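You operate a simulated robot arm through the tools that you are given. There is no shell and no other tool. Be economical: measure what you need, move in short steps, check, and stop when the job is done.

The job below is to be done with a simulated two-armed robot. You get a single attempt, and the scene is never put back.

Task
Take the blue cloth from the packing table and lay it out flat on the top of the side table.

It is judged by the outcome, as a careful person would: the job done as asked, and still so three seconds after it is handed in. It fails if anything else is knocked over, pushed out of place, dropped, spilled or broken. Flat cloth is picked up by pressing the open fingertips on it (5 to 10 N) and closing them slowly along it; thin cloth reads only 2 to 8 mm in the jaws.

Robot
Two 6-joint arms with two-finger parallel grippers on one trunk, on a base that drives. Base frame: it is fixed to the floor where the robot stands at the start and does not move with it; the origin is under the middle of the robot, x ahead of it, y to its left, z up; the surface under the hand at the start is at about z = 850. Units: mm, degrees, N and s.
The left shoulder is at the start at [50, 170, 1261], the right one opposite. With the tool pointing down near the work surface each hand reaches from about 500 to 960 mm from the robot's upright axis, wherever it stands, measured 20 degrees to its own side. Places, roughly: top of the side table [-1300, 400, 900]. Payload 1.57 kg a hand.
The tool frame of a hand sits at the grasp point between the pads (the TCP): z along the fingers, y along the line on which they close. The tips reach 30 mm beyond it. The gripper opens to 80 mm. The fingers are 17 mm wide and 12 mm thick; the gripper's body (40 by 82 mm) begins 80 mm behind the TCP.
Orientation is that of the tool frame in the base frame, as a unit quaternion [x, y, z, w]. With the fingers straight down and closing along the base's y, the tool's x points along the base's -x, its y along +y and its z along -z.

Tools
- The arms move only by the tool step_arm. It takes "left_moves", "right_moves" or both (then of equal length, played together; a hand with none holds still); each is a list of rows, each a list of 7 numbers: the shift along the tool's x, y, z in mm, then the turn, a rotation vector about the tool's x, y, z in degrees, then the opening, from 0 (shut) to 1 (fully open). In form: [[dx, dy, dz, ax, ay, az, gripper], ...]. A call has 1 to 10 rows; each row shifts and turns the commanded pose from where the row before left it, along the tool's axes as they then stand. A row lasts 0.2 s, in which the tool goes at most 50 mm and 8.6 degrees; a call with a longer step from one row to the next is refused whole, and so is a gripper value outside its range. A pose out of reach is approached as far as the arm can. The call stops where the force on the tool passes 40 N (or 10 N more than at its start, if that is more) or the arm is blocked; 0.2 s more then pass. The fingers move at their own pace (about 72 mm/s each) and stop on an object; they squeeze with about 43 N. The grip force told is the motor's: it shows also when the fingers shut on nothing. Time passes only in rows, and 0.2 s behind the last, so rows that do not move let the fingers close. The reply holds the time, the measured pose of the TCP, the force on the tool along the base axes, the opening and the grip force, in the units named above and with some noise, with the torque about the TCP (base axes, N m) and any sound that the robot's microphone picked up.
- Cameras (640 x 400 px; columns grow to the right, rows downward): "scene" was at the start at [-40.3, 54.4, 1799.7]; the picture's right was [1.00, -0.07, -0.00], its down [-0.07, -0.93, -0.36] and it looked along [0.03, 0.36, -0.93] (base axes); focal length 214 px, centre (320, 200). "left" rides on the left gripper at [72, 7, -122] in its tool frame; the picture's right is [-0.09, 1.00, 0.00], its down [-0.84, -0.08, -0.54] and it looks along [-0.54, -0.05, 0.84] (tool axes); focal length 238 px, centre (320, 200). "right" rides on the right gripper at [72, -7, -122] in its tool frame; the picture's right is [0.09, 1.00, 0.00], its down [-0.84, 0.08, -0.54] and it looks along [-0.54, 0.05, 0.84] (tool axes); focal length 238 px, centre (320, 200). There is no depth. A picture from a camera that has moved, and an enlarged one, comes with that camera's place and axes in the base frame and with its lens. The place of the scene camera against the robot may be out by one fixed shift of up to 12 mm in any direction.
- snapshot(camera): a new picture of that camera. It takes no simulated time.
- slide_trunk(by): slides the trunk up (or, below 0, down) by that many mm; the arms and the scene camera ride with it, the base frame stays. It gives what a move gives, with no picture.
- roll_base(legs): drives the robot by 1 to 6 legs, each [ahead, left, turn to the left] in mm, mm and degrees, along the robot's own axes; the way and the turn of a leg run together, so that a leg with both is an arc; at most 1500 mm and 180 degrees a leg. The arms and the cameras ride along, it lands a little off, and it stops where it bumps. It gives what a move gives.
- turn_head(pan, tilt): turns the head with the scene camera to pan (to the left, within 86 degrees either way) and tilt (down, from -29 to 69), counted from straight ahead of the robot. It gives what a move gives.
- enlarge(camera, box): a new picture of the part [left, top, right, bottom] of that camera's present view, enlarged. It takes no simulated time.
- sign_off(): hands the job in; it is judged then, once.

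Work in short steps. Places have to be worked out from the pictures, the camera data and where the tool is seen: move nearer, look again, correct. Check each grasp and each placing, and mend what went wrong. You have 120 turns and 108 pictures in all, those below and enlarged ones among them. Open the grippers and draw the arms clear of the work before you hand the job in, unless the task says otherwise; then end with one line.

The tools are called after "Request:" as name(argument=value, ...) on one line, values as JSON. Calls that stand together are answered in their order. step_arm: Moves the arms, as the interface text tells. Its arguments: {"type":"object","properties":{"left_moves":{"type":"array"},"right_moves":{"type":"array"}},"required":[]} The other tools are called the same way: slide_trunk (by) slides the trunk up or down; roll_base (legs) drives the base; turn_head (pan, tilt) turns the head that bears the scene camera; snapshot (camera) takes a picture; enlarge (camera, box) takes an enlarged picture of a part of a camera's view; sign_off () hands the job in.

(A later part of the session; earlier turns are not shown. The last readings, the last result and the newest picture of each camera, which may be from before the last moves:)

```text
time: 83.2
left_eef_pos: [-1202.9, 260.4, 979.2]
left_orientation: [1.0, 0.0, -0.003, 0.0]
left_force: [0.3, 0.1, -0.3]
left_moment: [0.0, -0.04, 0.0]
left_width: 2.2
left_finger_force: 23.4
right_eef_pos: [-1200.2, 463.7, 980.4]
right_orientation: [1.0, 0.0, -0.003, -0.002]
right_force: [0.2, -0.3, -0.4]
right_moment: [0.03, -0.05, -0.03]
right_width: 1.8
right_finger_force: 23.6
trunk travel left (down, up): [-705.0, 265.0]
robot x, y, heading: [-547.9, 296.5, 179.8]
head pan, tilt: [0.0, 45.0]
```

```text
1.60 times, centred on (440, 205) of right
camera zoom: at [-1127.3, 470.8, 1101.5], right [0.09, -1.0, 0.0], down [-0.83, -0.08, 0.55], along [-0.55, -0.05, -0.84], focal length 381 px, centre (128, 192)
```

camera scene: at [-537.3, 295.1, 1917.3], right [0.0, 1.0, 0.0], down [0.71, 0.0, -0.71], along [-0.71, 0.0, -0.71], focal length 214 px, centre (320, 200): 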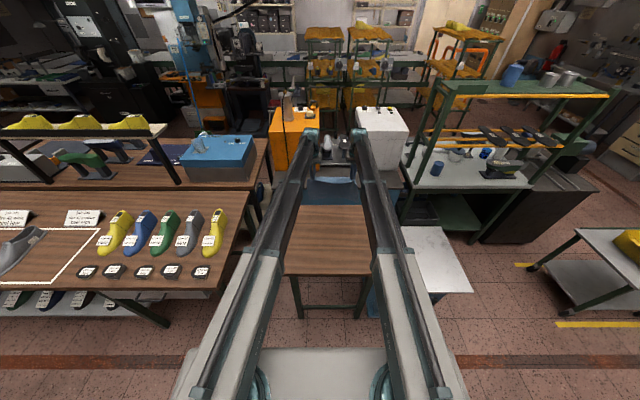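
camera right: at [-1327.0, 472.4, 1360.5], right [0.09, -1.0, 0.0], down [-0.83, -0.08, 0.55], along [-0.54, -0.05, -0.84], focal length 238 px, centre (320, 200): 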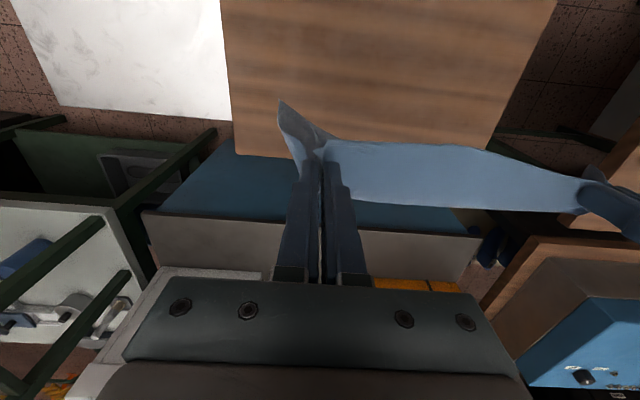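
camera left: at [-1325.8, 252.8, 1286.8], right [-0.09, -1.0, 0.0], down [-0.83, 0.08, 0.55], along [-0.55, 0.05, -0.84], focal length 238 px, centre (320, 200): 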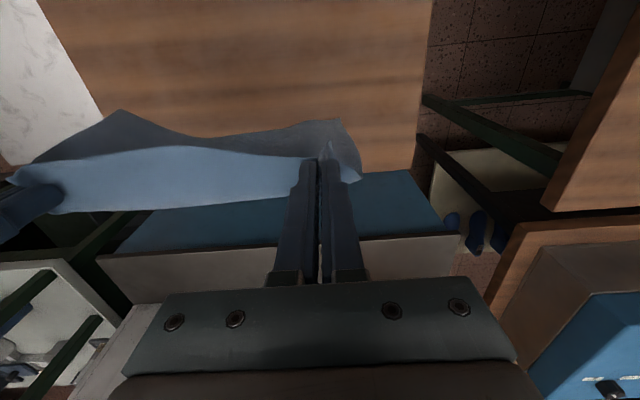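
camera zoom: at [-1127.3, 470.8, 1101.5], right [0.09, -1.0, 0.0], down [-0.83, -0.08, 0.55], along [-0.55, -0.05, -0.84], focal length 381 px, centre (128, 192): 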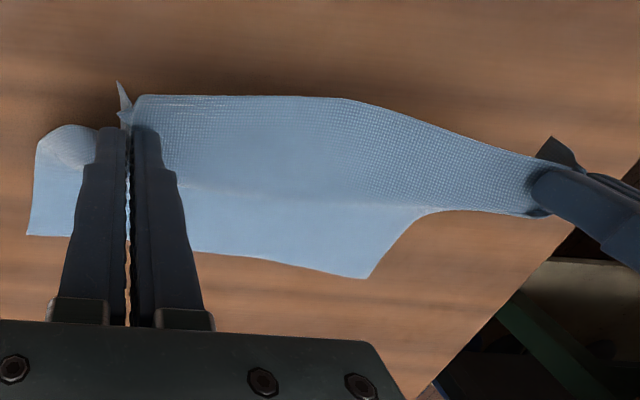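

Unrolling well: the bottom edge lies at x≈−1300, flat. Lower 20, back 35.

Request:
slide_trunk(by=-20)

Request:
step_arm(left_moves=[[9, 0, 0, 0, 0, 0, 0], [9, 0, 0, 0, 0, 0, 0], [9, 0, 0, 0, 0, 0, 0], [9, 0, 0, 0, 0, 0, 0]], right_moves=[[9, 0, 0, 0, 0, 0, 0], [9, 0, 0, 0, 0, 0, 0], [9, 0, 0, 0, 0, 0, 0], [9, 0, 0, 0, 0, 0, 0]])

Request:
slide_trunk(by=-15)

Request:
enlarge(camera="left", box=[0, 80, 400, 330])

Request:
enlarge(camera="scene", box=[240, 150, 416, 260])

```text
time: 83.9
left_eef_pos: [-1203.1, 261.5, 959.7]
left_orientation: [1.0, 0.0, -0.004, 0.0]
left_force: [0.3, -1.1, -0.4]
left_moment: [-0.03, 0.02, -0.05]
left_width: 2.0
left_finger_force: 24.3
right_eef_pos: [-1200.9, 463.3, 961.2]
right_orientation: [1.0, -0.001, -0.004, -0.001]
right_force: [0.6, -0.4, -0.4]
right_moment: [0.02, 0.04, -0.03]
right_width: 1.8
right_finger_force: 23.8
trunk travel left (down, up): [-685.0, 285.0]
robot x, y, heading: [-547.3, 294.7, 180.2]
head pan, tilt: [0.0, 45.0]
```

```text
time: 84.9
left_eef_pos: [-1165.8, 259.9, 960.1]
left_orientation: [1.0, 0.0, -0.004, 0.001]
left_force: [-0.2, 0.0, 0.2]
left_moment: [-0.02, -0.01, -0.03]
left_width: 2.0
left_finger_force: 23.3
right_eef_pos: [-1164.4, 462.7, 959.1]
right_orientation: [1.0, 0.0, -0.003, -0.001]
right_force: [0.4, 0.6, -0.2]
right_moment: [0.02, 0.02, 0.0]
right_width: 2.0
right_finger_force: 23.6
trunk travel left (down, up): [-685.0, 285.0]
robot x, y, heading: [-551.1, 295.2, 179.9]
head pan, tilt: [0.0, 45.0]
```

```text
time: 85.5
left_eef_pos: [-1165.8, 259.6, 944.8]
left_orientation: [1.0, 0.0, -0.003, 0.0]
left_force: [0.3, -1.5, -0.2]
left_moment: [-0.02, -0.02, -0.03]
left_width: 2.1
left_finger_force: 23.7
right_eef_pos: [-1165.3, 463.6, 945.4]
right_orientation: [1.0, 0.0, -0.003, 0.0]
right_force: [0.4, -0.1, -1.1]
right_moment: [0.01, 0.01, -0.03]
right_width: 1.6
right_finger_force: 23.7
trunk travel left (down, up): [-670.0, 300.0]
robot x, y, heading: [-549.1, 299.4, 180.2]
head pan, tilt: [0.0, 45.0]
```

```text
1.60 times, centred on (200, 205) of left
camera zoom: at [-1093.7, 253.3, 1066.7], right [-0.09, -1.0, 0.0], down [-0.83, 0.08, 0.55], along [-0.55, 0.05, -0.84], focal length 381 px, centre (512, 192)
```

zoom: 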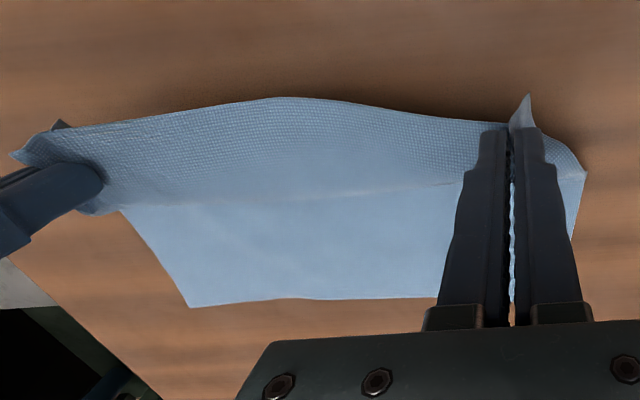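

```text
3.64 times, centred on (328, 205) of scene
camera zoom: at [-595.2, 295.0, 1622.4], right [0.0, 1.0, 0.0], down [0.71, 0.0, -0.71], along [-0.71, 0.0, -0.71], focal length 780 px, centre (291, 182)
```

zoom: 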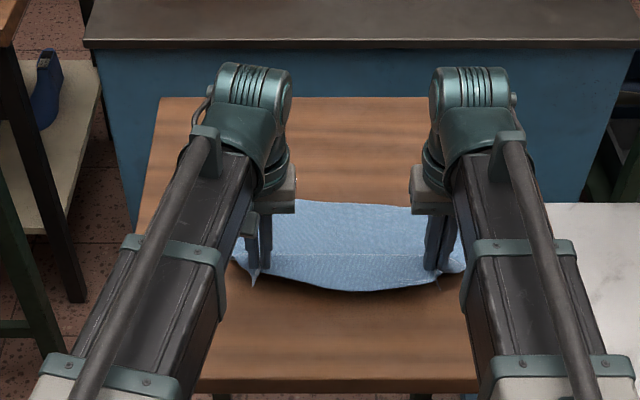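

Nearly laid. Back 20, lower 10, then check force near the table.

Request:
step_arm(left_moves=[[8, 0, 0, 0, 0, 0, 0], [8, 0, 0, 0, 0, 0, 0], [8, 0, 0, 0, 0, 0, 0]], right_moves=[[8, 0, 0, 0, 0, 0, 0], [8, 0, 0, 0, 0, 0, 0], [8, 0, 0, 0, 0, 0, 0]])

Request:
slide_trunk(by=-10)

Request:
step_arm(left_moves=[[8, 0, 0, 0, 0, 0, 0], [8, 0, 0, 0, 0, 0, 0]], right_moves=[[8, 0, 0, 0, 0, 0, 0], [8, 0, 0, 0, 0, 0, 0]])

Request:
snapshot(camera="left")

Request:
snapshot(camera="right")

```text
time: 86.3
left_eef_pos: [-1142.1, 258.6, 945.9]
left_orientation: [1.0, 0.0, -0.003, -0.001]
left_force: [0.4, 0.0, -0.6]
left_moment: [-0.01, 0.0, -0.01]
left_width: 1.9
left_finger_force: 23.1
right_eef_pos: [-1140.6, 462.9, 944.0]
right_orientation: [1.0, -0.001, -0.003, -0.001]
right_force: [0.5, 0.7, 0.1]
right_moment: [0.01, 0.0, -0.02]
right_width: 1.9
right_finger_force: 23.3
trunk travel left (down, up): [-670.0, 300.0]
robot x, y, heading: [-551.9, 295.5, 180.0]
head pan, tilt: [0.0, 45.0]
```

```text
time: 86.9
left_eef_pos: [-1142.0, 260.1, 934.0]
left_orientation: [1.0, 0.0, -0.004, 0.0]
left_force: [0.0, 0.1, 1.1]
left_moment: [-0.03, -0.02, 0.01]
left_width: 1.8
left_finger_force: 24.3
right_eef_pos: [-1141.9, 463.1, 934.0]
right_orientation: [1.0, 0.0, -0.004, 0.0]
right_force: [0.0, -1.0, -0.1]
right_moment: [-0.03, -0.01, 0.0]
right_width: 2.0
right_finger_force: 23.9
trunk travel left (down, up): [-660.0, 310.0]
robot x, y, heading: [-549.6, 294.7, 179.9]
head pan, tilt: [0.0, 45.0]
```

```text
time: 87.5
left_eef_pos: [-1126.1, 260.8, 935.2]
left_orientation: [1.0, 0.0, -0.004, -0.001]
left_force: [-0.4, -0.6, 0.2]
left_moment: [-0.01, 0.01, 0.0]
left_width: 1.8
left_finger_force: 23.0
right_eef_pos: [-1124.6, 462.3, 934.0]
right_orientation: [1.0, 0.001, -0.003, -0.001]
right_force: [0.1, -0.6, 0.0]
right_moment: [0.02, 0.01, -0.03]
right_width: 1.7
right_finger_force: 23.3
trunk travel left (down, up): [-660.0, 310.0]
robot x, y, heading: [-549.6, 298.0, 180.1]
head pan, tilt: [0.0, 45.0]
```

```text
53 pictures are left
camera left: at [-1053.1, 252.7, 1056.7], right [-0.09, -1.0, 0.0], down [-0.83, 0.08, 0.55], along [-0.55, 0.05, -0.84], focal length 238 px, centre (320, 200)
```

left: 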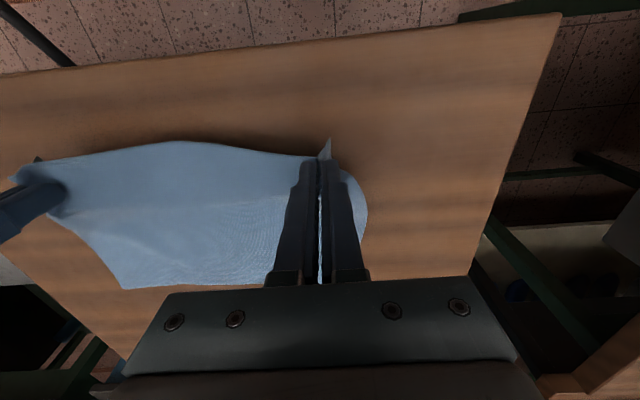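

```text
52 pictures are left
camera right: at [-1051.5, 470.5, 1056.5], right [0.09, -1.0, 0.0], down [-0.83, -0.08, 0.55], along [-0.55, -0.05, -0.84], focal length 238 px, centre (320, 200)
```

right: 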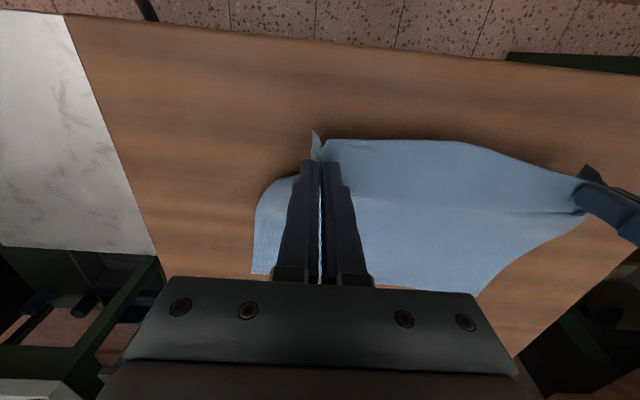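

The cloth is laid with both hands just above the table. I spread the hands 3 mm each, then lower until the tips press lightly, so that opening them smooths out the pinched ridges.

Request:
step_arm(left_moves=[[2, 3, 0, 0, 0, 0, 0]], right_moves=[[2, -3, 0, 0, 0, 0, 0]])

Request:
slide_trunk(by=-3)

```text
time: 87.9
left_eef_pos: [-1123.2, 256.9, 934.6]
left_orientation: [1.0, -0.001, -0.004, -0.002]
left_force: [-1.1, 5.1, 0.5]
left_moment: [0.14, -0.01, -0.02]
left_width: 2.2
left_finger_force: 24.0
right_eef_pos: [-1123.5, 465.3, 934.5]
right_orientation: [1.0, 0.001, -0.003, 0.0]
right_force: [0.0, -4.9, -0.5]
right_moment: [-0.12, 0.0, -0.01]
right_width: 2.0
right_finger_force: 22.8
trunk travel left (down, up): [-660.0, 310.0]
robot x, y, heading: [-552.0, 298.0, 179.9]
head pan, tilt: [0.0, 45.0]
```

```text
time: 88.4
left_eef_pos: [-1124.9, 255.9, 932.3]
left_orientation: [1.0, 0.001, -0.004, -0.001]
left_force: [1.0, 7.4, -0.4]
left_moment: [0.21, -0.03, -0.1]
left_width: 1.9
left_finger_force: 23.7
right_eef_pos: [-1121.7, 466.1, 931.7]
right_orientation: [1.0, 0.0, -0.003, -0.001]
right_force: [-0.7, -5.6, 0.1]
right_moment: [-0.17, 0.01, -0.03]
right_width: 2.1
right_finger_force: 23.5
trunk travel left (down, up): [-657.0, 313.0]
robot x, y, heading: [-550.5, 295.7, 180.2]
head pan, tilt: [0.0, 45.0]
```

Taut now. A little lower for light contact.

Request:
slide_trunk(by=-2)

```text
time: 88.9
left_eef_pos: [-1124.0, 255.6, 929.9]
left_orientation: [1.0, 0.0, -0.003, 0.0]
left_force: [0.1, 5.5, -0.3]
left_moment: [0.18, 0.0, -0.08]
left_width: 1.9
left_finger_force: 24.1
right_eef_pos: [-1122.7, 466.0, 929.9]
right_orientation: [1.0, 0.0, -0.003, 0.0]
right_force: [-0.2, -5.8, 0.0]
right_moment: [-0.2, 0.01, -0.04]
right_width: 1.8
right_finger_force: 23.7
trunk travel left (down, up): [-655.0, 315.0]
robot x, y, heading: [-547.1, 299.4, 179.9]
head pan, tilt: [0.0, 45.0]
```

Still no contact; 1.5 mm more.

Request:
slide_trunk(by=-1.5)

```text
time: 89.4
left_eef_pos: [-1123.2, 256.5, 928.1]
left_orientation: [1.0, 0.0, -0.004, -0.002]
left_force: [-0.1, 5.9, 0.1]
left_moment: [0.2, -0.02, -0.05]
left_width: 1.5
left_finger_force: 23.7
right_eef_pos: [-1123.0, 466.4, 928.3]
right_orientation: [1.0, 0.0, -0.004, 0.001]
right_force: [0.0, -6.0, 0.0]
right_moment: [-0.19, 0.03, -0.06]
right_width: 1.8
right_finger_force: 24.0
trunk travel left (down, up): [-653.0, 317.0]
robot x, y, heading: [-549.1, 294.5, 179.8]
head pan, tilt: [0.0, 45.0]
```

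No contact yet (table a bit lower than 900). Another 3 mm.

Request:
slide_trunk(by=-3)

```text
time: 90.0
left_eef_pos: [-1124.5, 255.1, 925.8]
left_orientation: [1.0, -0.001, -0.003, 0.0]
left_force: [0.3, 7.3, 0.0]
left_moment: [0.21, -0.02, -0.07]
left_width: 2.1
left_finger_force: 23.7
right_eef_pos: [-1122.8, 467.3, 925.9]
right_orientation: [1.0, 0.0, -0.003, 0.001]
right_force: [-1.0, -7.3, 0.9]
right_moment: [-0.21, 0.03, -0.04]
right_width: 1.8
right_finger_force: 23.5
trunk travel left (down, up): [-650.0, 320.0]
robot x, y, heading: [-545.4, 298.7, 179.8]
head pan, tilt: [0.0, 45.0]
```

Tension is 7 N, so I relax 1.5 mm per hand, and lower 4 mm.

Request:
step_arm(left_moves=[[0, -1.5, 0, 0, 0, 0, 0]], right_moves=[[0, 1.5, 0, 0, 0, 0, 0]])

Request:
slide_trunk(by=-3)

Request:
snapshot(camera="left")

```text
time: 90.4
left_eef_pos: [-1124.2, 256.4, 924.6]
left_orientation: [1.0, 0.0, -0.004, 0.0]
left_force: [0.1, 3.9, -1.2]
left_moment: [0.14, -0.02, -0.02]
left_width: 1.9
left_finger_force: 23.6
right_eef_pos: [-1123.2, 464.1, 924.2]
right_orientation: [1.0, 0.001, -0.003, 0.0]
right_force: [0.4, -4.0, 0.7]
right_moment: [-0.1, -0.01, -0.01]
right_width: 2.0
right_finger_force: 23.8
trunk travel left (down, up): [-650.0, 320.0]
robot x, y, heading: [-551.8, 297.5, 180.3]
head pan, tilt: [0.0, 45.0]
```

```text
time: 90.9
left_eef_pos: [-1123.2, 256.5, 922.4]
left_orientation: [1.0, 0.0, -0.004, 0.0]
left_force: [-0.5, 2.6, 0.3]
left_moment: [0.05, -0.01, -0.03]
left_width: 1.9
left_finger_force: 23.3
right_eef_pos: [-1122.7, 464.5, 922.4]
right_orientation: [1.0, 0.0, -0.004, -0.002]
right_force: [-1.0, -3.0, -0.1]
right_moment: [-0.06, 0.0, -0.02]
right_width: 1.7
right_finger_force: 23.5
trunk travel left (down, up): [-647.0, 323.0]
robot x, y, heading: [-548.1, 294.6, 179.5]
head pan, tilt: [0.0, 45.0]
```

```text
51 pictures are left
camera left: at [-1051.2, 250.3, 1044.1], right [-0.09, -1.0, 0.0], down [-0.83, 0.08, 0.55], along [-0.55, 0.05, -0.84], focal length 238 px, centre (320, 200)
```

left: 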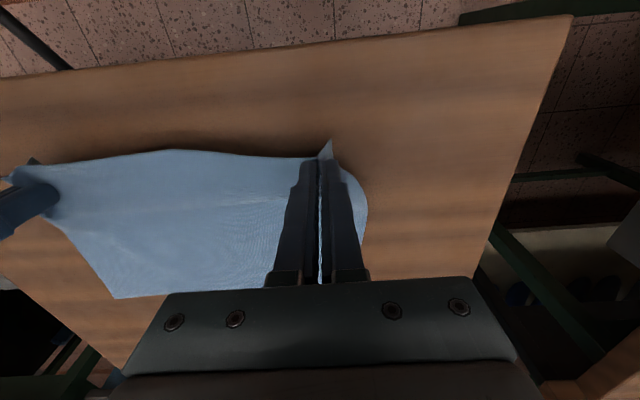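

Still above the table. I go on lowering in 5 mm steps watching the force.

Request:
slide_trunk(by=-5)

Request:
slide_trunk(by=-3)

```text
time: 91.4
left_eef_pos: [-1123.7, 257.1, 917.0]
left_orientation: [1.0, 0.0, -0.003, 0.0]
left_force: [0.4, 1.7, -0.1]
left_moment: [0.07, -0.01, -0.01]
left_width: 1.8
left_finger_force: 23.1
right_eef_pos: [-1123.3, 464.6, 916.5]
right_orientation: [1.0, 0.0, -0.003, 0.0]
right_force: [-0.1, -2.6, 0.7]
right_moment: [-0.08, 0.0, -0.05]
right_width: 1.7
right_finger_force: 23.6
trunk travel left (down, up): [-642.0, 328.0]
robot x, y, heading: [-552.0, 297.8, 180.1]
head pan, tilt: [0.0, 45.0]
```

```text
time: 91.9
left_eef_pos: [-1123.7, 257.7, 914.1]
left_orientation: [1.0, 0.001, -0.004, 0.0]
left_force: [-0.1, 2.8, 0.3]
left_moment: [0.07, -0.01, -0.04]
left_width: 1.7
left_finger_force: 23.4
right_eef_pos: [-1122.7, 464.7, 914.9]
right_orientation: [1.0, 0.0, -0.004, -0.001]
right_force: [-1.0, -2.6, 0.5]
right_moment: [-0.08, 0.01, -0.06]
right_width: 1.9
right_finger_force: 23.6
trunk travel left (down, up): [-639.0, 331.0]
robot x, y, heading: [-550.4, 297.4, 179.9]
head pan, tilt: [0.0, 45.0]
```

Request:
slide_trunk(by=-4)

Request:
slide_trunk(by=-3)

Request:
snapshot(camera="right")

```text
time: 92.5
left_eef_pos: [-1122.6, 258.1, 909.8]
left_orientation: [1.0, 0.001, -0.004, 0.001]
left_force: [0.5, 2.6, -0.4]
left_moment: [0.1, -0.01, -0.02]
left_width: 1.8
left_finger_force: 23.3
right_eef_pos: [-1122.1, 464.7, 910.4]
right_orientation: [1.0, 0.001, -0.004, -0.001]
right_force: [-0.1, -3.4, 0.4]
right_moment: [-0.06, 0.01, -0.03]
right_width: 2.0
right_finger_force: 23.7
trunk travel left (down, up): [-635.0, 335.0]
robot x, y, heading: [-548.6, 298.8, 179.9]
head pan, tilt: [0.0, 45.0]
```

```text
time: 93.0
left_eef_pos: [-1124.5, 258.2, 908.1]
left_orientation: [1.0, 0.0, -0.004, -0.001]
left_force: [0.2, 2.3, 0.0]
left_moment: [0.09, 0.02, -0.07]
left_width: 1.9
left_finger_force: 23.1
right_eef_pos: [-1123.0, 463.7, 907.8]
right_orientation: [1.0, 0.0, -0.003, 0.0]
right_force: [0.3, -2.4, -0.8]
right_moment: [-0.05, 0.0, -0.01]
right_width: 2.0
right_finger_force: 22.9
trunk travel left (down, up): [-632.0, 338.0]
robot x, y, heading: [-549.1, 295.7, 180.1]
head pan, tilt: [0.0, 45.0]
```

```text
50 pictures are left
camera right: at [-1049.9, 472.6, 1028.9], right [0.09, -1.0, 0.0], down [-0.83, -0.08, 0.55], along [-0.55, -0.05, -0.84], focal length 238 px, centre (320, 200)
```

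right: 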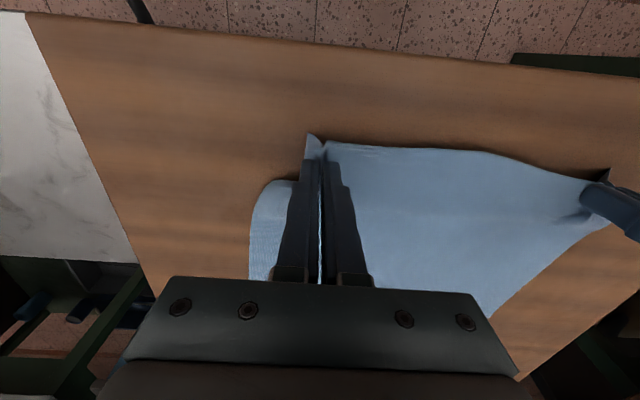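

Comparing the corner from two heights gives the table top nearer z≈865, so about 10 mm remain. I keep lowering.

Request:
slide_trunk(by=-5)

Request:
slide_trunk(by=-3)

Request:
slide_trunk(by=-2)

```text
time: 93.5
left_eef_pos: [-1122.5, 257.6, 902.3]
left_orientation: [1.0, 0.0, -0.004, -0.002]
left_force: [0.0, 2.1, -0.1]
left_moment: [0.06, 0.0, -0.05]
left_width: 2.0
left_finger_force: 23.7
right_eef_pos: [-1122.2, 465.0, 902.3]
right_orientation: [1.0, 0.0, -0.003, -0.001]
right_force: [-0.7, -2.5, -0.6]
right_moment: [-0.05, 0.0, -0.02]
right_width: 2.0
right_finger_force: 23.8
trunk travel left (down, up): [-627.0, 343.0]
robot x, y, heading: [-550.3, 295.0, 180.0]
head pan, tilt: [0.0, 45.0]
```

```text
time: 94.0
left_eef_pos: [-1124.5, 257.2, 898.5]
left_orientation: [1.0, 0.0, -0.004, -0.001]
left_force: [-0.2, 3.4, 0.0]
left_moment: [0.07, 0.01, -0.04]
left_width: 2.0
left_finger_force: 23.8
right_eef_pos: [-1122.8, 464.9, 898.9]
right_orientation: [1.0, 0.001, -0.004, -0.001]
right_force: [-0.7, -3.3, -0.1]
right_moment: [-0.05, 0.01, -0.01]
right_width: 1.9
right_finger_force: 24.0
trunk travel left (down, up): [-624.0, 346.0]
robot x, y, heading: [-549.6, 299.3, 179.9]
head pan, tilt: [0.0, 45.0]
```

```text
time: 94.6
left_eef_pos: [-1123.2, 257.3, 897.5]
left_orientation: [1.0, 0.0, -0.003, -0.001]
left_force: [0.2, 2.4, 0.8]
left_moment: [0.1, 0.01, -0.03]
left_width: 1.8
left_finger_force: 24.1
right_eef_pos: [-1122.1, 465.3, 898.7]
right_orientation: [1.0, 0.0, -0.003, -0.001]
right_force: [0.3, -2.8, 2.2]
right_moment: [-0.06, 0.01, -0.03]
right_width: 1.8
right_finger_force: 23.9
trunk travel left (down, up): [-622.0, 348.0]
robot x, y, heading: [-550.3, 296.7, 179.8]
head pan, tilt: [0.0, 45.0]
```

Contact begins (2 N). I pull back 14 mm to take out slack from the last lowering, and look.

Request:
step_arm(left_moves=[[5, 0, 0, 0, 0, 0, 0], [5, 0, 0, 0, 0, 0, 0], [4, 0, 0, 0, 0, 0, 0]], right_moves=[[5, 0, 0, 0, 0, 0, 0], [5, 0, 0, 0, 0, 0, 0], [4, 0, 0, 0, 0, 0, 0]])

Request:
slide_trunk(by=-0.7)

Request:
snapshot(camera="left")

Request:
snapshot(camera="right")

```text
time: 95.4
left_eef_pos: [-1108.5, 257.2, 896.0]
left_orientation: [1.0, 0.001, -0.004, -0.001]
left_force: [0.6, 3.7, -0.7]
left_moment: [0.1, 0.01, 0.0]
left_width: 1.8
left_finger_force: 23.3
right_eef_pos: [-1108.8, 464.5, 895.7]
right_orientation: [1.0, 0.0, -0.003, -0.001]
right_force: [-0.3, -3.5, 0.4]
right_moment: [-0.12, 0.0, 0.0]
right_width: 1.8
right_finger_force: 23.4
trunk travel left (down, up): [-622.0, 348.0]
robot x, y, heading: [-549.7, 296.4, 179.6]
head pan, tilt: [0.0, 45.0]
```

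```text
time: 95.9
left_eef_pos: [-1108.5, 257.4, 896.7]
left_orientation: [1.0, 0.0, -0.004, 0.0]
left_force: [0.0, 2.3, -1.1]
left_moment: [0.09, 0.0, 0.01]
left_width: 2.1
left_finger_force: 23.5
right_eef_pos: [-1108.9, 464.7, 897.3]
right_orientation: [1.0, 0.0, -0.003, -0.001]
right_force: [0.7, -2.7, 1.7]
right_moment: [-0.1, -0.04, 0.02]
right_width: 1.8
right_finger_force: 23.9
trunk travel left (down, up): [-622.0, 348.0]
robot x, y, heading: [-553.7, 300.1, 180.1]
head pan, tilt: [0.0, 45.0]
```

```text
49 pictures are left
camera left: at [-1037.1, 250.0, 1018.5], right [-0.09, -1.0, 0.0], down [-0.83, 0.08, 0.55], along [-0.55, 0.05, -0.84], focal length 238 px, centre (320, 200)
```

left: 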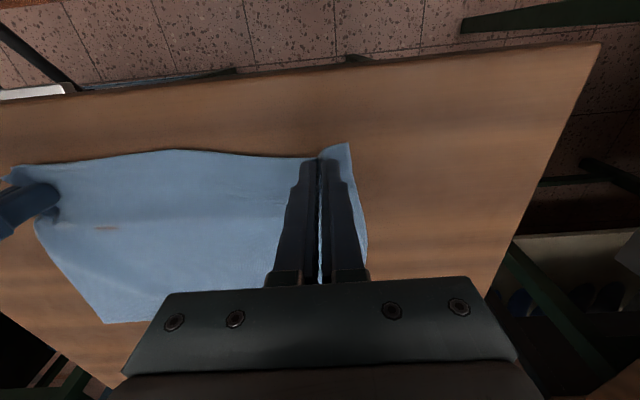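

```text
48 pictures are left
camera right: at [-1035.6, 472.5, 1018.3], right [0.09, -1.0, 0.0], down [-0.83, -0.08, 0.55], along [-0.55, -0.05, -0.84], focal length 238 px, centre (320, 200)
```

right: 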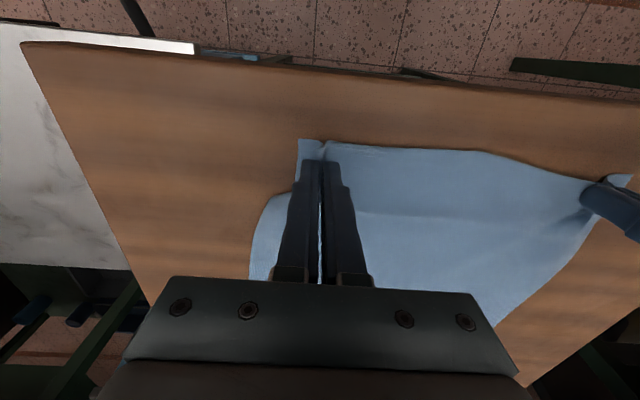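

Nearly flat now with the near corners down. One more millimetre of press, then open slowly to spread the ridges.

Request:
slide_trunk(by=-1.2)

Request:
step_arm(left_moves=[[0, 0, 0, 0, 0, 0, 0.05], [0, 0, 0, 0, 0, 0, 0.1], [0, 0, 0, 0, 0, 0, 0.15], [0, 0, 0, 0, 0, 0, 0.2], [0, 0, 0, 0, 0, 0, 0.25], [0, 0, 0, 0, 0, 0, 0.3], [0, 0, 0, 0, 0, 0, 0.33], [0, 0, 0, 0, 0, 0, 0.35]], right_moves=[[0, 0, 0, 0, 0, 0, 0.05], [0, 0, 0, 0, 0, 0, 0.1], [0, 0, 0, 0, 0, 0, 0.15], [0, 0, 0, 0, 0, 0, 0.2], [0, 0, 0, 0, 0, 0, 0.25], [0, 0, 0, 0, 0, 0, 0.3], [0, 0, 0, 0, 0, 0, 0.33], [0, 0, 0, 0, 0, 0, 0.35]])

Request:
snapshot(camera="left")

Request:
snapshot(camera="right")

```text
time: 96.4
left_eef_pos: [-1109.9, 257.1, 895.9]
left_orientation: [1.0, 0.0, -0.003, -0.001]
left_force: [-0.7, 2.9, 0.5]
left_moment: [0.09, 0.03, 0.0]
left_width: 1.9
left_finger_force: 23.8
right_eef_pos: [-1108.8, 466.1, 895.2]
right_orientation: [1.0, 0.0, -0.003, 0.0]
right_force: [0.6, -2.7, 2.6]
right_moment: [-0.08, -0.03, -0.01]
right_width: 2.1
right_finger_force: 24.0
trunk travel left (down, up): [-621.0, 349.0]
robot x, y, heading: [-548.8, 301.1, 180.1]
head pan, tilt: [0.0, 45.0]
```

```text
time: 98.2
left_eef_pos: [-1110.2, 257.8, 895.0]
left_orientation: [1.0, 0.0, -0.003, -0.001]
left_force: [0.2, 0.0, -0.3]
left_moment: [0.0, 0.0, -0.02]
left_width: 28.0
left_finger_force: 0.0
right_eef_pos: [-1109.3, 464.6, 896.4]
right_orientation: [1.0, 0.0, -0.003, -0.002]
right_force: [0.6, 0.0, -0.9]
right_moment: [-0.02, 0.01, -0.01]
right_width: 27.9
right_finger_force: 0.1
trunk travel left (down, up): [-621.0, 349.0]
robot x, y, heading: [-554.3, 293.7, 180.0]
head pan, tilt: [0.0, 45.0]
```

```text
47 pictures are left
camera left: at [-1037.2, 250.0, 1017.2], right [-0.09, -1.0, 0.0], down [-0.83, 0.08, 0.55], along [-0.55, 0.05, -0.84], focal length 238 px, centre (320, 200)
```

left: 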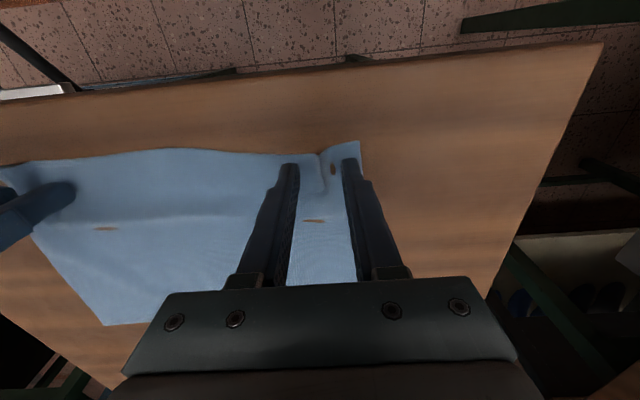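

```text
46 pictures are left
camera right: at [-1035.8, 472.5, 1017.0], right [0.09, -1.0, 0.0], down [-0.83, -0.08, 0.55], along [-0.55, -0.05, -0.84], focal length 238 px, centre (320, 200)
```

right: 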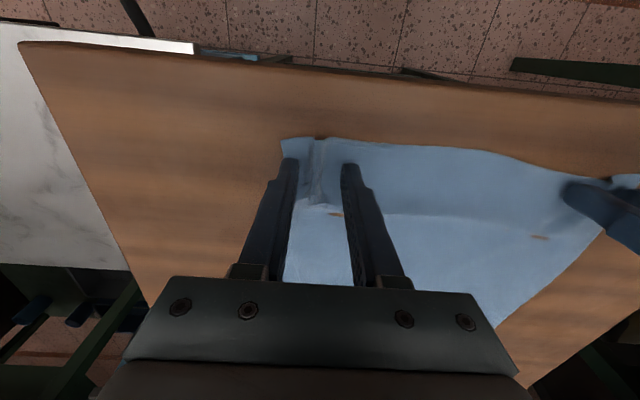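

Released; the ridges have mostly spread. I raise the trunk straight up and look from above.

Request:
slide_trunk(by=150)

Request:
snapshot(camera="left")

Request:
snapshot(camera="right")

Request:
enlarge(camera="scene", box=[240, 150, 416, 260])

```text
time: 99.9
left_eef_pos: [-1110.5, 258.7, 1044.6]
left_orientation: [1.0, 0.0, -0.004, 0.001]
left_force: [-0.2, -0.5, 0.1]
left_moment: [0.03, -0.01, 0.0]
left_width: 28.2
left_finger_force: 0.1
right_eef_pos: [-1109.4, 464.2, 1045.7]
right_orientation: [1.0, 0.0, -0.003, -0.001]
right_force: [0.0, 0.1, -0.2]
right_moment: [-0.03, 0.02, -0.01]
right_width: 28.0
right_finger_force: 0.1
trunk travel left (down, up): [-771.0, 199.0]
robot x, y, heading: [-548.0, 297.7, 179.7]
head pan, tilt: [0.0, 45.0]
```

```text
45 pictures are left
camera left: at [-1037.3, 250.0, 1167.1], right [-0.09, -1.0, 0.0], down [-0.83, 0.08, 0.55], along [-0.55, 0.05, -0.84], focal length 238 px, centre (320, 200)
```

left: 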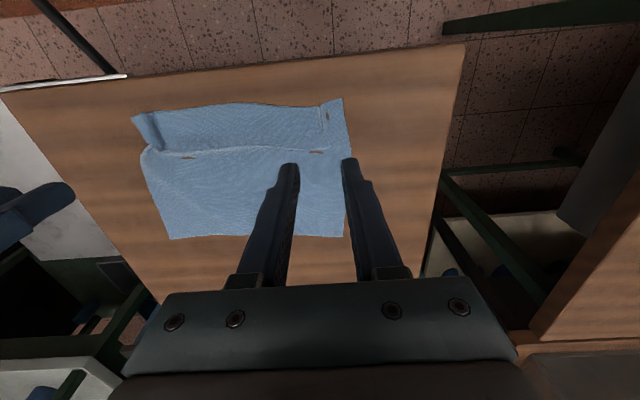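

```text
44 pictures are left
camera right: at [-1035.8, 472.6, 1166.9], right [0.09, -1.0, 0.0], down [-0.83, -0.08, 0.55], along [-0.55, -0.05, -0.84], focal length 238 px, centre (320, 200)
```

right: 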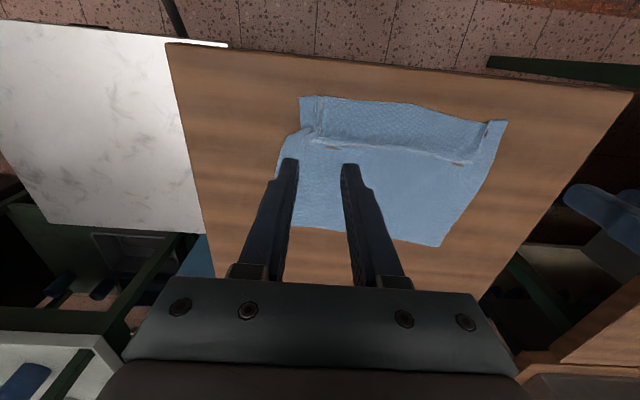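

```text
3.64 times, centred on (328, 205) of scene
camera zoom: at [-595.6, 295.1, 1722.9], right [0.0, 1.0, 0.0], down [0.71, 0.0, -0.71], along [-0.71, 0.0, -0.71], focal length 780 px, centre (291, 182)
```

zoom: 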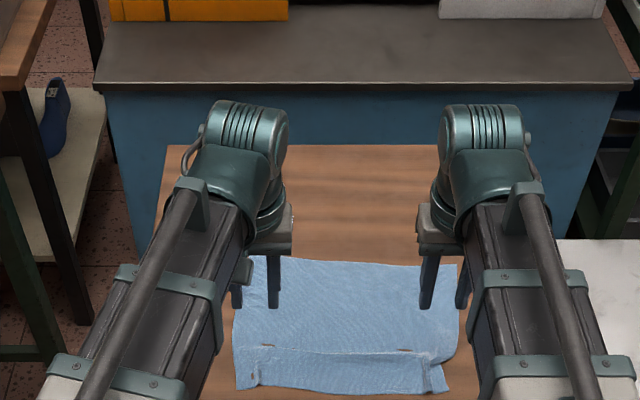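

It's mostly flat, but a low ridge runs ~50 mm from the near edge and small ridges remain at the near corners (near edge 259 mm wide, should be ~295). I'll press the shut fingertips on the near corners and draw them back and outward.

Request:
step_arm(left_moves=[[2, 9, 0, 0, 0, 0, 0], [2, 8, 0, 0, 0, 0, 0], [0, 0, 0, 0, 0, 0, 0]], right_moves=[[1, -5, 0, 0, 0, 0, 0], [1, -5, 0, 0, 0, 0, 0], [0, 0, 0, 0, 0, 0, 0]])

Request:
slide_trunk(by=-143)

Request:
snapshot(camera="left")

Request:
snapshot(camera="right")

```text
time: 100.7
left_eef_pos: [-1105.1, 241.9, 1045.3]
left_orientation: [1.0, 0.0, -0.003, 0.0]
left_force: [1.0, 0.2, 0.2]
left_moment: [0.01, 0.03, 0.03]
left_width: 0.0
left_finger_force: 21.0
right_eef_pos: [-1106.1, 473.8, 1044.6]
right_orientation: [1.0, 0.001, -0.003, -0.002]
right_force: [0.2, -0.1, 0.0]
right_moment: [-0.01, -0.02, 0.0]
right_width: 0.2
right_finger_force: 21.7
trunk travel left (down, up): [-771.0, 199.0]
robot x, y, heading: [-549.4, 293.8, 180.0]
head pan, tilt: [0.0, 45.0]
```

```text
time: 102.4
left_eef_pos: [-1105.5, 241.3, 902.7]
left_orientation: [1.0, 0.0, -0.003, 0.001]
left_force: [0.1, 0.3, -0.2]
left_moment: [-0.03, -0.02, -0.01]
left_width: 0.0
left_finger_force: 21.6
right_eef_pos: [-1106.5, 474.8, 903.1]
right_orientation: [1.0, 0.001, -0.003, 0.0]
right_force: [-0.4, 0.0, -0.3]
right_moment: [0.01, 0.01, 0.0]
right_width: 0.1
right_finger_force: 21.4
trunk travel left (down, up): [-628.0, 342.0]
robot x, y, heading: [-548.7, 297.4, 179.9]
head pan, tilt: [0.0, 45.0]
```

```text
42 pictures are left
camera left: at [-1033.1, 234.0, 1024.3], right [-0.09, -1.0, 0.0], down [-0.83, 0.08, 0.55], along [-0.55, 0.05, -0.84], focal length 238 px, centre (320, 200)
```

left: 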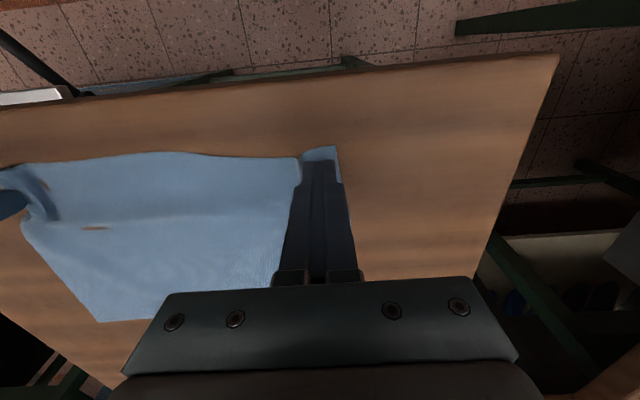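

```text
41 pictures are left
camera right: at [-1034.0, 482.3, 1024.1], right [0.09, -1.0, 0.0], down [-0.83, -0.08, 0.55], along [-0.55, -0.05, -0.84], focal length 238 px, centre (320, 200)
```

right: 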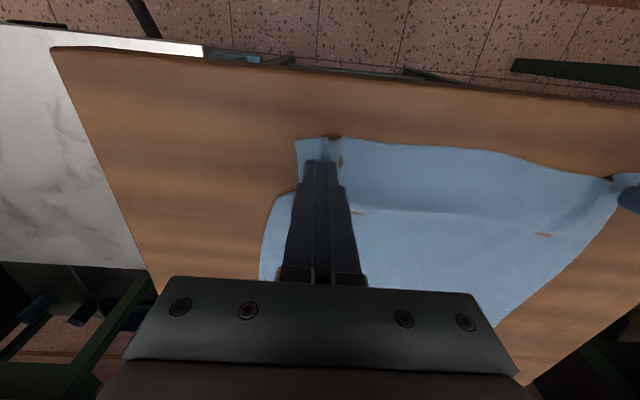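

Placed on the corners. I lower to contact.

Request:
slide_trunk(by=-7)

Request:
slide_trunk(by=-1.5)

```text
time: 103.0
left_eef_pos: [-1106.3, 241.2, 895.7]
left_orientation: [1.0, 0.0, -0.004, 0.0]
left_force: [0.8, -0.8, 0.4]
left_moment: [0.01, -0.03, -0.01]
left_width: 0.1
left_finger_force: 21.5
right_eef_pos: [-1107.0, 474.9, 894.6]
right_orientation: [1.0, 0.0, -0.003, -0.001]
right_force: [-0.2, 0.7, 0.6]
right_moment: [0.0, 0.03, -0.03]
right_width: 0.0
right_finger_force: 21.7
trunk travel left (down, up): [-621.0, 349.0]
robot x, y, heading: [-549.7, 298.2, 180.1]
head pan, tilt: [0.0, 45.0]
```

```text
time: 103.5
left_eef_pos: [-1105.1, 240.8, 894.5]
left_orientation: [1.0, -0.001, -0.004, 0.001]
left_force: [0.8, -0.1, -0.1]
left_moment: [0.01, -0.01, -0.01]
left_width: 0.0
left_finger_force: 20.9
right_eef_pos: [-1107.0, 475.4, 893.8]
right_orientation: [1.0, 0.0, -0.003, -0.001]
right_force: [0.3, 1.2, -0.3]
right_moment: [0.0, 0.03, 0.01]
right_width: 0.0
right_finger_force: 21.3
trunk travel left (down, up): [-619.0, 351.0]
robot x, y, heading: [-551.8, 297.5, 179.9]
head pan, tilt: [0.0, 45.0]
```

Request:
slide_trunk(by=-2)

Request:
slide_trunk(by=-1)

```text
time: 104.0
left_eef_pos: [-1104.3, 240.2, 892.1]
left_orientation: [1.0, 0.0, -0.004, -0.001]
left_force: [-0.1, 0.2, -0.3]
left_moment: [-0.01, -0.01, -0.02]
left_width: 0.0
left_finger_force: 21.0
right_eef_pos: [-1107.5, 474.8, 891.4]
right_orientation: [1.0, 0.0, -0.003, 0.0]
right_force: [0.3, 0.2, -0.1]
right_moment: [0.01, 0.0, -0.02]
right_width: 0.0
right_finger_force: 21.6
trunk travel left (down, up): [-617.0, 353.0]
robot x, y, heading: [-551.0, 294.3, 179.8]
head pan, tilt: [0.0, 45.0]
```

```text
time: 104.5
left_eef_pos: [-1106.1, 240.6, 891.6]
left_orientation: [1.0, 0.0, -0.005, -0.002]
left_force: [-0.4, 0.6, 3.5]
left_moment: [0.0, 0.0, 0.01]
left_width: 0.2
left_finger_force: 21.3
right_eef_pos: [-1106.5, 475.3, 892.1]
right_orientation: [1.0, 0.0, -0.004, -0.001]
right_force: [-0.7, 0.1, 8.0]
right_moment: [-0.02, 0.03, 0.0]
right_width: 0.0
right_finger_force: 21.6
trunk travel left (down, up): [-616.0, 354.0]
robot x, y, heading: [-550.3, 296.4, 180.2]
head pan, tilt: [0.0, 45.0]
```

Contact: 3.5 N and 8 N. I drag both corners back 15 mm and outward 12 mm, slowly.

Request:
step_arm(left_moves=[[3, 2.4, 0, 0, 0, 0, 0], [3, 2.4, 0, 0, 0, 0, 0], [3, 2.4, 0, 0, 0, 0, 0], [3, 2.4, 0, 0, 0, 0, 0], [3, 2.4, 0, 0, 0, 0, 0]], right_moves=[[3, -2.4, 0, 0, 0, 0, 0], [3, -2.4, 0, 0, 0, 0, 0], [3, -2.4, 0, 0, 0, 0, 0], [3, -2.4, 0, 0, 0, 0, 0], [3, -2.4, 0, 0, 0, 0, 0]])

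Request:
snapshot(camera="left")

Request:
snapshot(camera="right")

```text
time: 105.7
left_eef_pos: [-1089.3, 229.9, 891.6]
left_orientation: [1.0, 0.001, -0.004, -0.001]
left_force: [-2.4, 1.9, 9.4]
left_moment: [0.08, 0.0, -0.01]
left_width: 0.0
left_finger_force: 20.6
right_eef_pos: [-1092.0, 486.7, 890.8]
right_orientation: [1.0, 0.001, -0.003, 0.0]
right_force: [-1.3, -2.2, 7.9]
right_moment: [-0.04, 0.03, 0.02]
right_width: 0.0
right_finger_force: 21.7
trunk travel left (down, up): [-616.0, 354.0]
robot x, y, heading: [-548.5, 294.1, 179.9]
head pan, tilt: [0.0, 45.0]
```

```text
40 pictures are left
camera left: at [-1017.3, 222.3, 1013.0], right [-0.09, -1.0, 0.0], down [-0.83, 0.08, 0.55], along [-0.55, 0.05, -0.84], focal length 238 px, centre (320, 200)
```

left: 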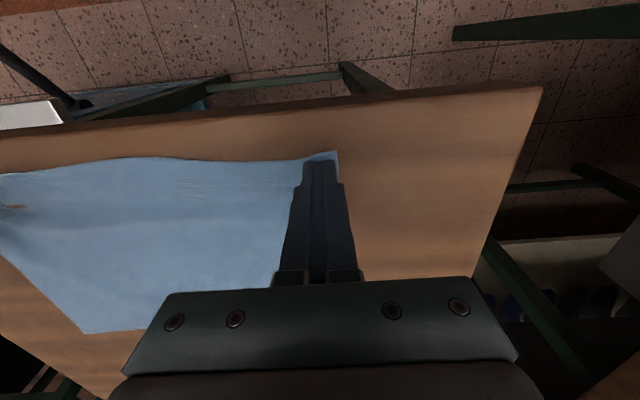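

```text
39 pictures are left
camera right: at [-1018.8, 494.5, 1012.8], right [0.09, -1.0, 0.0], down [-0.83, -0.08, 0.55], along [-0.55, -0.05, -0.84], focal length 238 px, centre (320, 200)
```

right: 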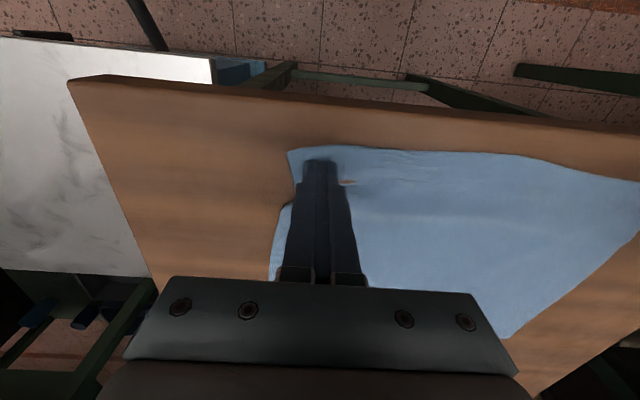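

The cloth followed and the ridge is mostly gone. I lift to check.

Request:
slide_trunk(by=150)

Request:
enlarge(camera="left", box=[80, 50, 400, 250])

Request:
enlarge(camera="right", box=[240, 50, 560, 250])

```text
time: 107.5
left_eef_pos: [-1090.6, 229.5, 1040.1]
left_orientation: [1.0, 0.0, -0.003, -0.001]
left_force: [-0.2, 0.9, 0.4]
left_moment: [-0.01, 0.0, -0.03]
left_width: 0.0
left_finger_force: 20.7
right_eef_pos: [-1093.4, 486.4, 1041.3]
right_orientation: [1.0, 0.0, -0.004, 0.0]
right_force: [0.3, -0.4, -0.5]
right_moment: [0.0, 0.02, 0.03]
right_width: 0.1
right_finger_force: 21.8
trunk travel left (down, up): [-766.0, 204.0]
robot x, y, heading: [-552.7, 296.1, 180.2]
head pan, tilt: [0.0, 45.0]
```

```text
2.00 times, centred on (240, 150) of left
camera zoom: at [-1018.0, 222.4, 1162.6], right [-0.09, -1.0, 0.0], down [-0.83, 0.08, 0.55], along [-0.55, 0.05, -0.84], focal length 477 px, centre (480, 300)
```

zoom: 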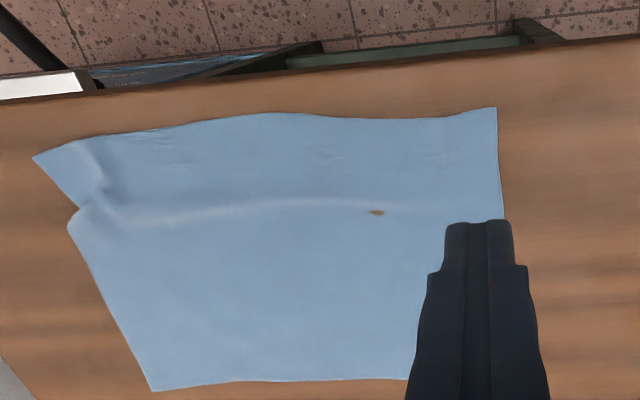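

```text
2.00 times, centred on (400, 150) of right
camera zoom: at [-1019.5, 494.4, 1162.4], right [0.09, -1.0, 0.0], down [-0.83, -0.08, 0.55], along [-0.55, -0.05, -0.84], focal length 477 px, centre (160, 300)
```

zoom: 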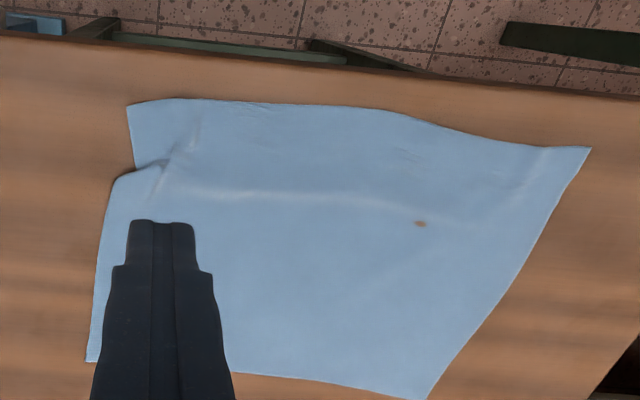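

Left side is good; only a small wrinkle remains at the right near corner. I shift the right tip 8 mm outward, press both (left as an anchor), and draw the right corner out and back.

Request:
step_arm(right_moves=[[1, -8, 0, 0, 0, 0, 0]])

Request:
slide_trunk(by=-149)

Request:
slide_trunk(by=-1)

```text
time: 107.9
left_eef_pos: [-1090.1, 228.9, 1040.0]
left_orientation: [1.0, 0.0, -0.004, 0.0]
left_force: [-0.1, -0.6, -0.5]
left_moment: [0.0, -0.01, -0.01]
left_width: 0.0
left_finger_force: 21.2
right_eef_pos: [-1092.1, 494.5, 1041.4]
right_orientation: [1.0, 0.0, -0.004, 0.0]
right_force: [0.4, 0.3, 0.3]
right_moment: [-0.01, -0.01, 0.02]
right_width: 0.1
right_finger_force: 21.1
trunk travel left (down, up): [-766.0, 204.0]
robot x, y, heading: [-549.7, 295.2, 179.7]
head pan, tilt: [0.0, 45.0]
```

```text
time: 109.6
left_eef_pos: [-1089.9, 230.4, 892.4]
left_orientation: [1.0, 0.0, -0.003, 0.0]
left_force: [0.4, 0.1, -0.8]
left_moment: [-0.01, -0.02, 0.01]
left_width: 0.0
left_finger_force: 21.1
right_eef_pos: [-1092.4, 494.9, 891.0]
right_orientation: [1.0, 0.001, -0.004, -0.001]
right_force: [-0.4, 0.2, 0.4]
right_moment: [0.0, 0.02, -0.01]
right_width: 0.0
right_finger_force: 21.6
trunk travel left (down, up): [-617.0, 353.0]
robot x, y, heading: [-551.4, 297.6, 180.1]
head pan, tilt: [0.0, 45.0]
```

```text
time: 110.1
left_eef_pos: [-1089.7, 230.3, 891.0]
left_orientation: [1.0, 0.0, -0.004, 0.0]
left_force: [-1.4, -0.1, 5.2]
left_moment: [0.0, -0.01, 0.02]
left_width: 0.0
left_finger_force: 21.1
right_eef_pos: [-1090.5, 495.1, 891.1]
right_orientation: [1.0, 0.0, -0.003, -0.001]
right_force: [-0.3, -0.3, 4.7]
right_moment: [-0.01, 0.03, -0.02]
right_width: 0.0
right_finger_force: 21.1
trunk travel left (down, up): [-616.0, 354.0]
robot x, y, heading: [-547.8, 298.6, 180.0]
head pan, tilt: [0.0, 45.0]
```

Request:
step_arm(right_moves=[[2, -2.5, 0, 0, 0, 0, 0], [2, -2.5, 0, 0, 0, 0, 0], [2, -2.5, 0, 0, 0, 0, 0], [2, -2.5, 0, 0, 0, 0, 0]])

Request:
slide_trunk(by=150)

Request:
enlarge(camera="right", box=[240, 50, 560, 250])

Request:
enlarge(camera="left", box=[80, 50, 400, 250])

```text
time: 111.1
left_eef_pos: [-1089.3, 229.8, 892.0]
left_orientation: [1.0, 0.0, -0.005, -0.001]
left_force: [-2.3, 0.7, 9.5]
left_moment: [0.03, 0.03, 0.01]
left_width: 0.0
left_finger_force: 21.2
right_eef_pos: [-1082.3, 505.3, 890.5]
right_orientation: [1.0, 0.0, -0.004, 0.0]
right_force: [-1.1, -3.0, 6.7]
right_moment: [-0.08, -0.03, -0.03]
right_width: 0.0
right_finger_force: 21.0
trunk travel left (down, up): [-616.0, 354.0]
robot x, y, heading: [-549.8, 294.7, 179.9]
head pan, tilt: [0.0, 45.0]
```

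```text
time: 112.9
left_eef_pos: [-1090.4, 230.0, 1040.7]
left_orientation: [1.0, 0.0, -0.004, 0.0]
left_force: [-1.1, 0.3, -0.6]
left_moment: [-0.04, 0.01, -0.02]
left_width: 0.0
left_finger_force: 21.3
right_eef_pos: [-1083.4, 504.1, 1039.7]
right_orientation: [1.0, 0.0, -0.003, -0.001]
right_force: [-0.4, 0.0, 0.3]
right_moment: [-0.01, 0.02, 0.03]
right_width: 0.0
right_finger_force: 21.1
trunk travel left (down, up): [-766.0, 204.0]
robot x, y, heading: [-553.2, 299.1, 179.8]
head pan, tilt: [0.0, 45.0]
```

```text
2.00 times, centred on (400, 150) of right
camera zoom: at [-1010.1, 512.1, 1162.4], right [0.09, -1.0, 0.0], down [-0.83, -0.08, 0.55], along [-0.55, -0.05, -0.84], focal length 477 px, centre (160, 300)
```

zoom: 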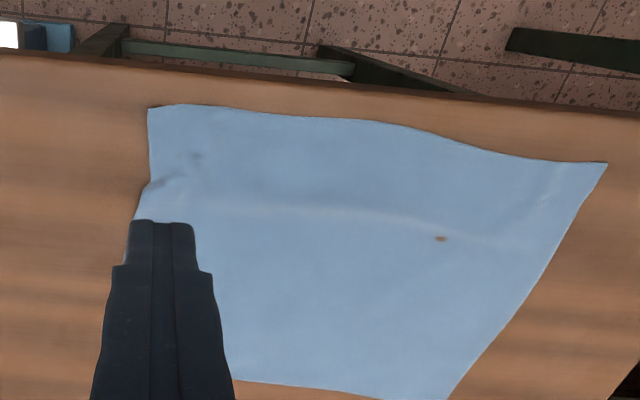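

```text
2.00 times, centred on (240, 150) of left
camera zoom: at [-1018.0, 222.4, 1162.6], right [-0.09, -1.0, 0.0], down [-0.83, 0.08, 0.55], along [-0.55, 0.05, -0.84], focal length 477 px, centre (480, 300)
```

zoom: 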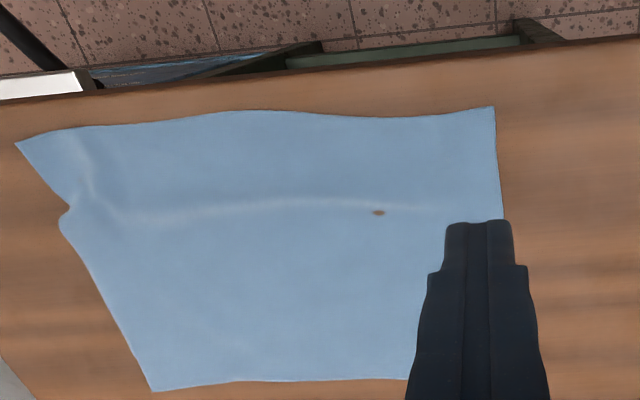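

The cloth now lies flat, with only a faint ripple. I raise, open the grippers, back the robot off and verify from the scene camera.

Request:
slide_trunk(by=120)

Request:
step_arm(left_moves=[[0, 0, 0, 0, 0, 0, 1], [0, 0, 0, 0, 0, 0, 1], [0, 0, 0, 0, 0, 0, 1]], right_moves=[[0, 0, 0, 0, 0, 0, 1], [0, 0, 0, 0, 0, 0, 1], [0, 0, 0, 0, 0, 0, 1]])

Request:
roll_base(legs=[[300, 0, 0]])

```text
time: 114.4
left_eef_pos: [-1091.0, 229.6, 1160.6]
left_orientation: [1.0, 0.0, -0.004, 0.0]
left_force: [0.5, 0.7, -0.4]
left_moment: [0.01, -0.01, -0.03]
left_width: 0.0
left_finger_force: 21.6
right_eef_pos: [-1084.3, 504.6, 1159.5]
right_orientation: [1.0, 0.0, -0.004, 0.0]
right_force: [0.1, -0.8, 0.2]
right_moment: [-0.02, 0.01, -0.01]
right_width: 0.0
right_finger_force: 21.5
trunk travel left (down, up): [-886.0, 84.0]
robot x, y, heading: [-549.6, 296.9, 180.0]
head pan, tilt: [0.0, 45.0]
```

```text
time: 115.2
left_eef_pos: [-1090.0, 230.0, 1159.6]
left_orientation: [1.0, -0.001, -0.003, -0.001]
left_force: [-0.2, 0.4, -0.1]
left_moment: [0.0, -0.02, -0.02]
left_width: 80.0
left_finger_force: 0.1
right_eef_pos: [-1082.9, 504.9, 1161.5]
right_orientation: [1.0, 0.0, -0.004, -0.001]
right_force: [-0.3, 0.8, 0.1]
right_moment: [0.02, 0.02, -0.01]
right_width: 80.3
right_finger_force: 0.0
trunk travel left (down, up): [-886.0, 84.0]
robot x, y, heading: [-551.9, 294.8, 179.9]
head pan, tilt: [0.0, 45.0]
```

```text
time: 117.1
left_eef_pos: [-1337.6, 223.0, 1161.8]
left_orientation: [1.0, 0.012, -0.006, 0.0]
left_force: [0.5, 0.0, 0.7]
left_moment: [-0.02, 0.05, 0.0]
left_width: 80.0
left_finger_force: 0.2
right_eef_pos: [-1333.5, 497.5, 1160.8]
right_orientation: [1.0, 0.011, -0.004, -0.001]
right_force: [-0.1, 0.2, -0.3]
right_moment: [-0.02, 0.06, 0.02]
right_width: 79.9
right_finger_force: 0.2
trunk travel left (down, up): [-886.0, 84.0]
robot x, y, heading: [-797.6, 302.6, -178.9]
head pan, tilt: [0.0, 45.0]
stopped in leg 1: the robot was blocked; the commanded pose is now the measured one
```

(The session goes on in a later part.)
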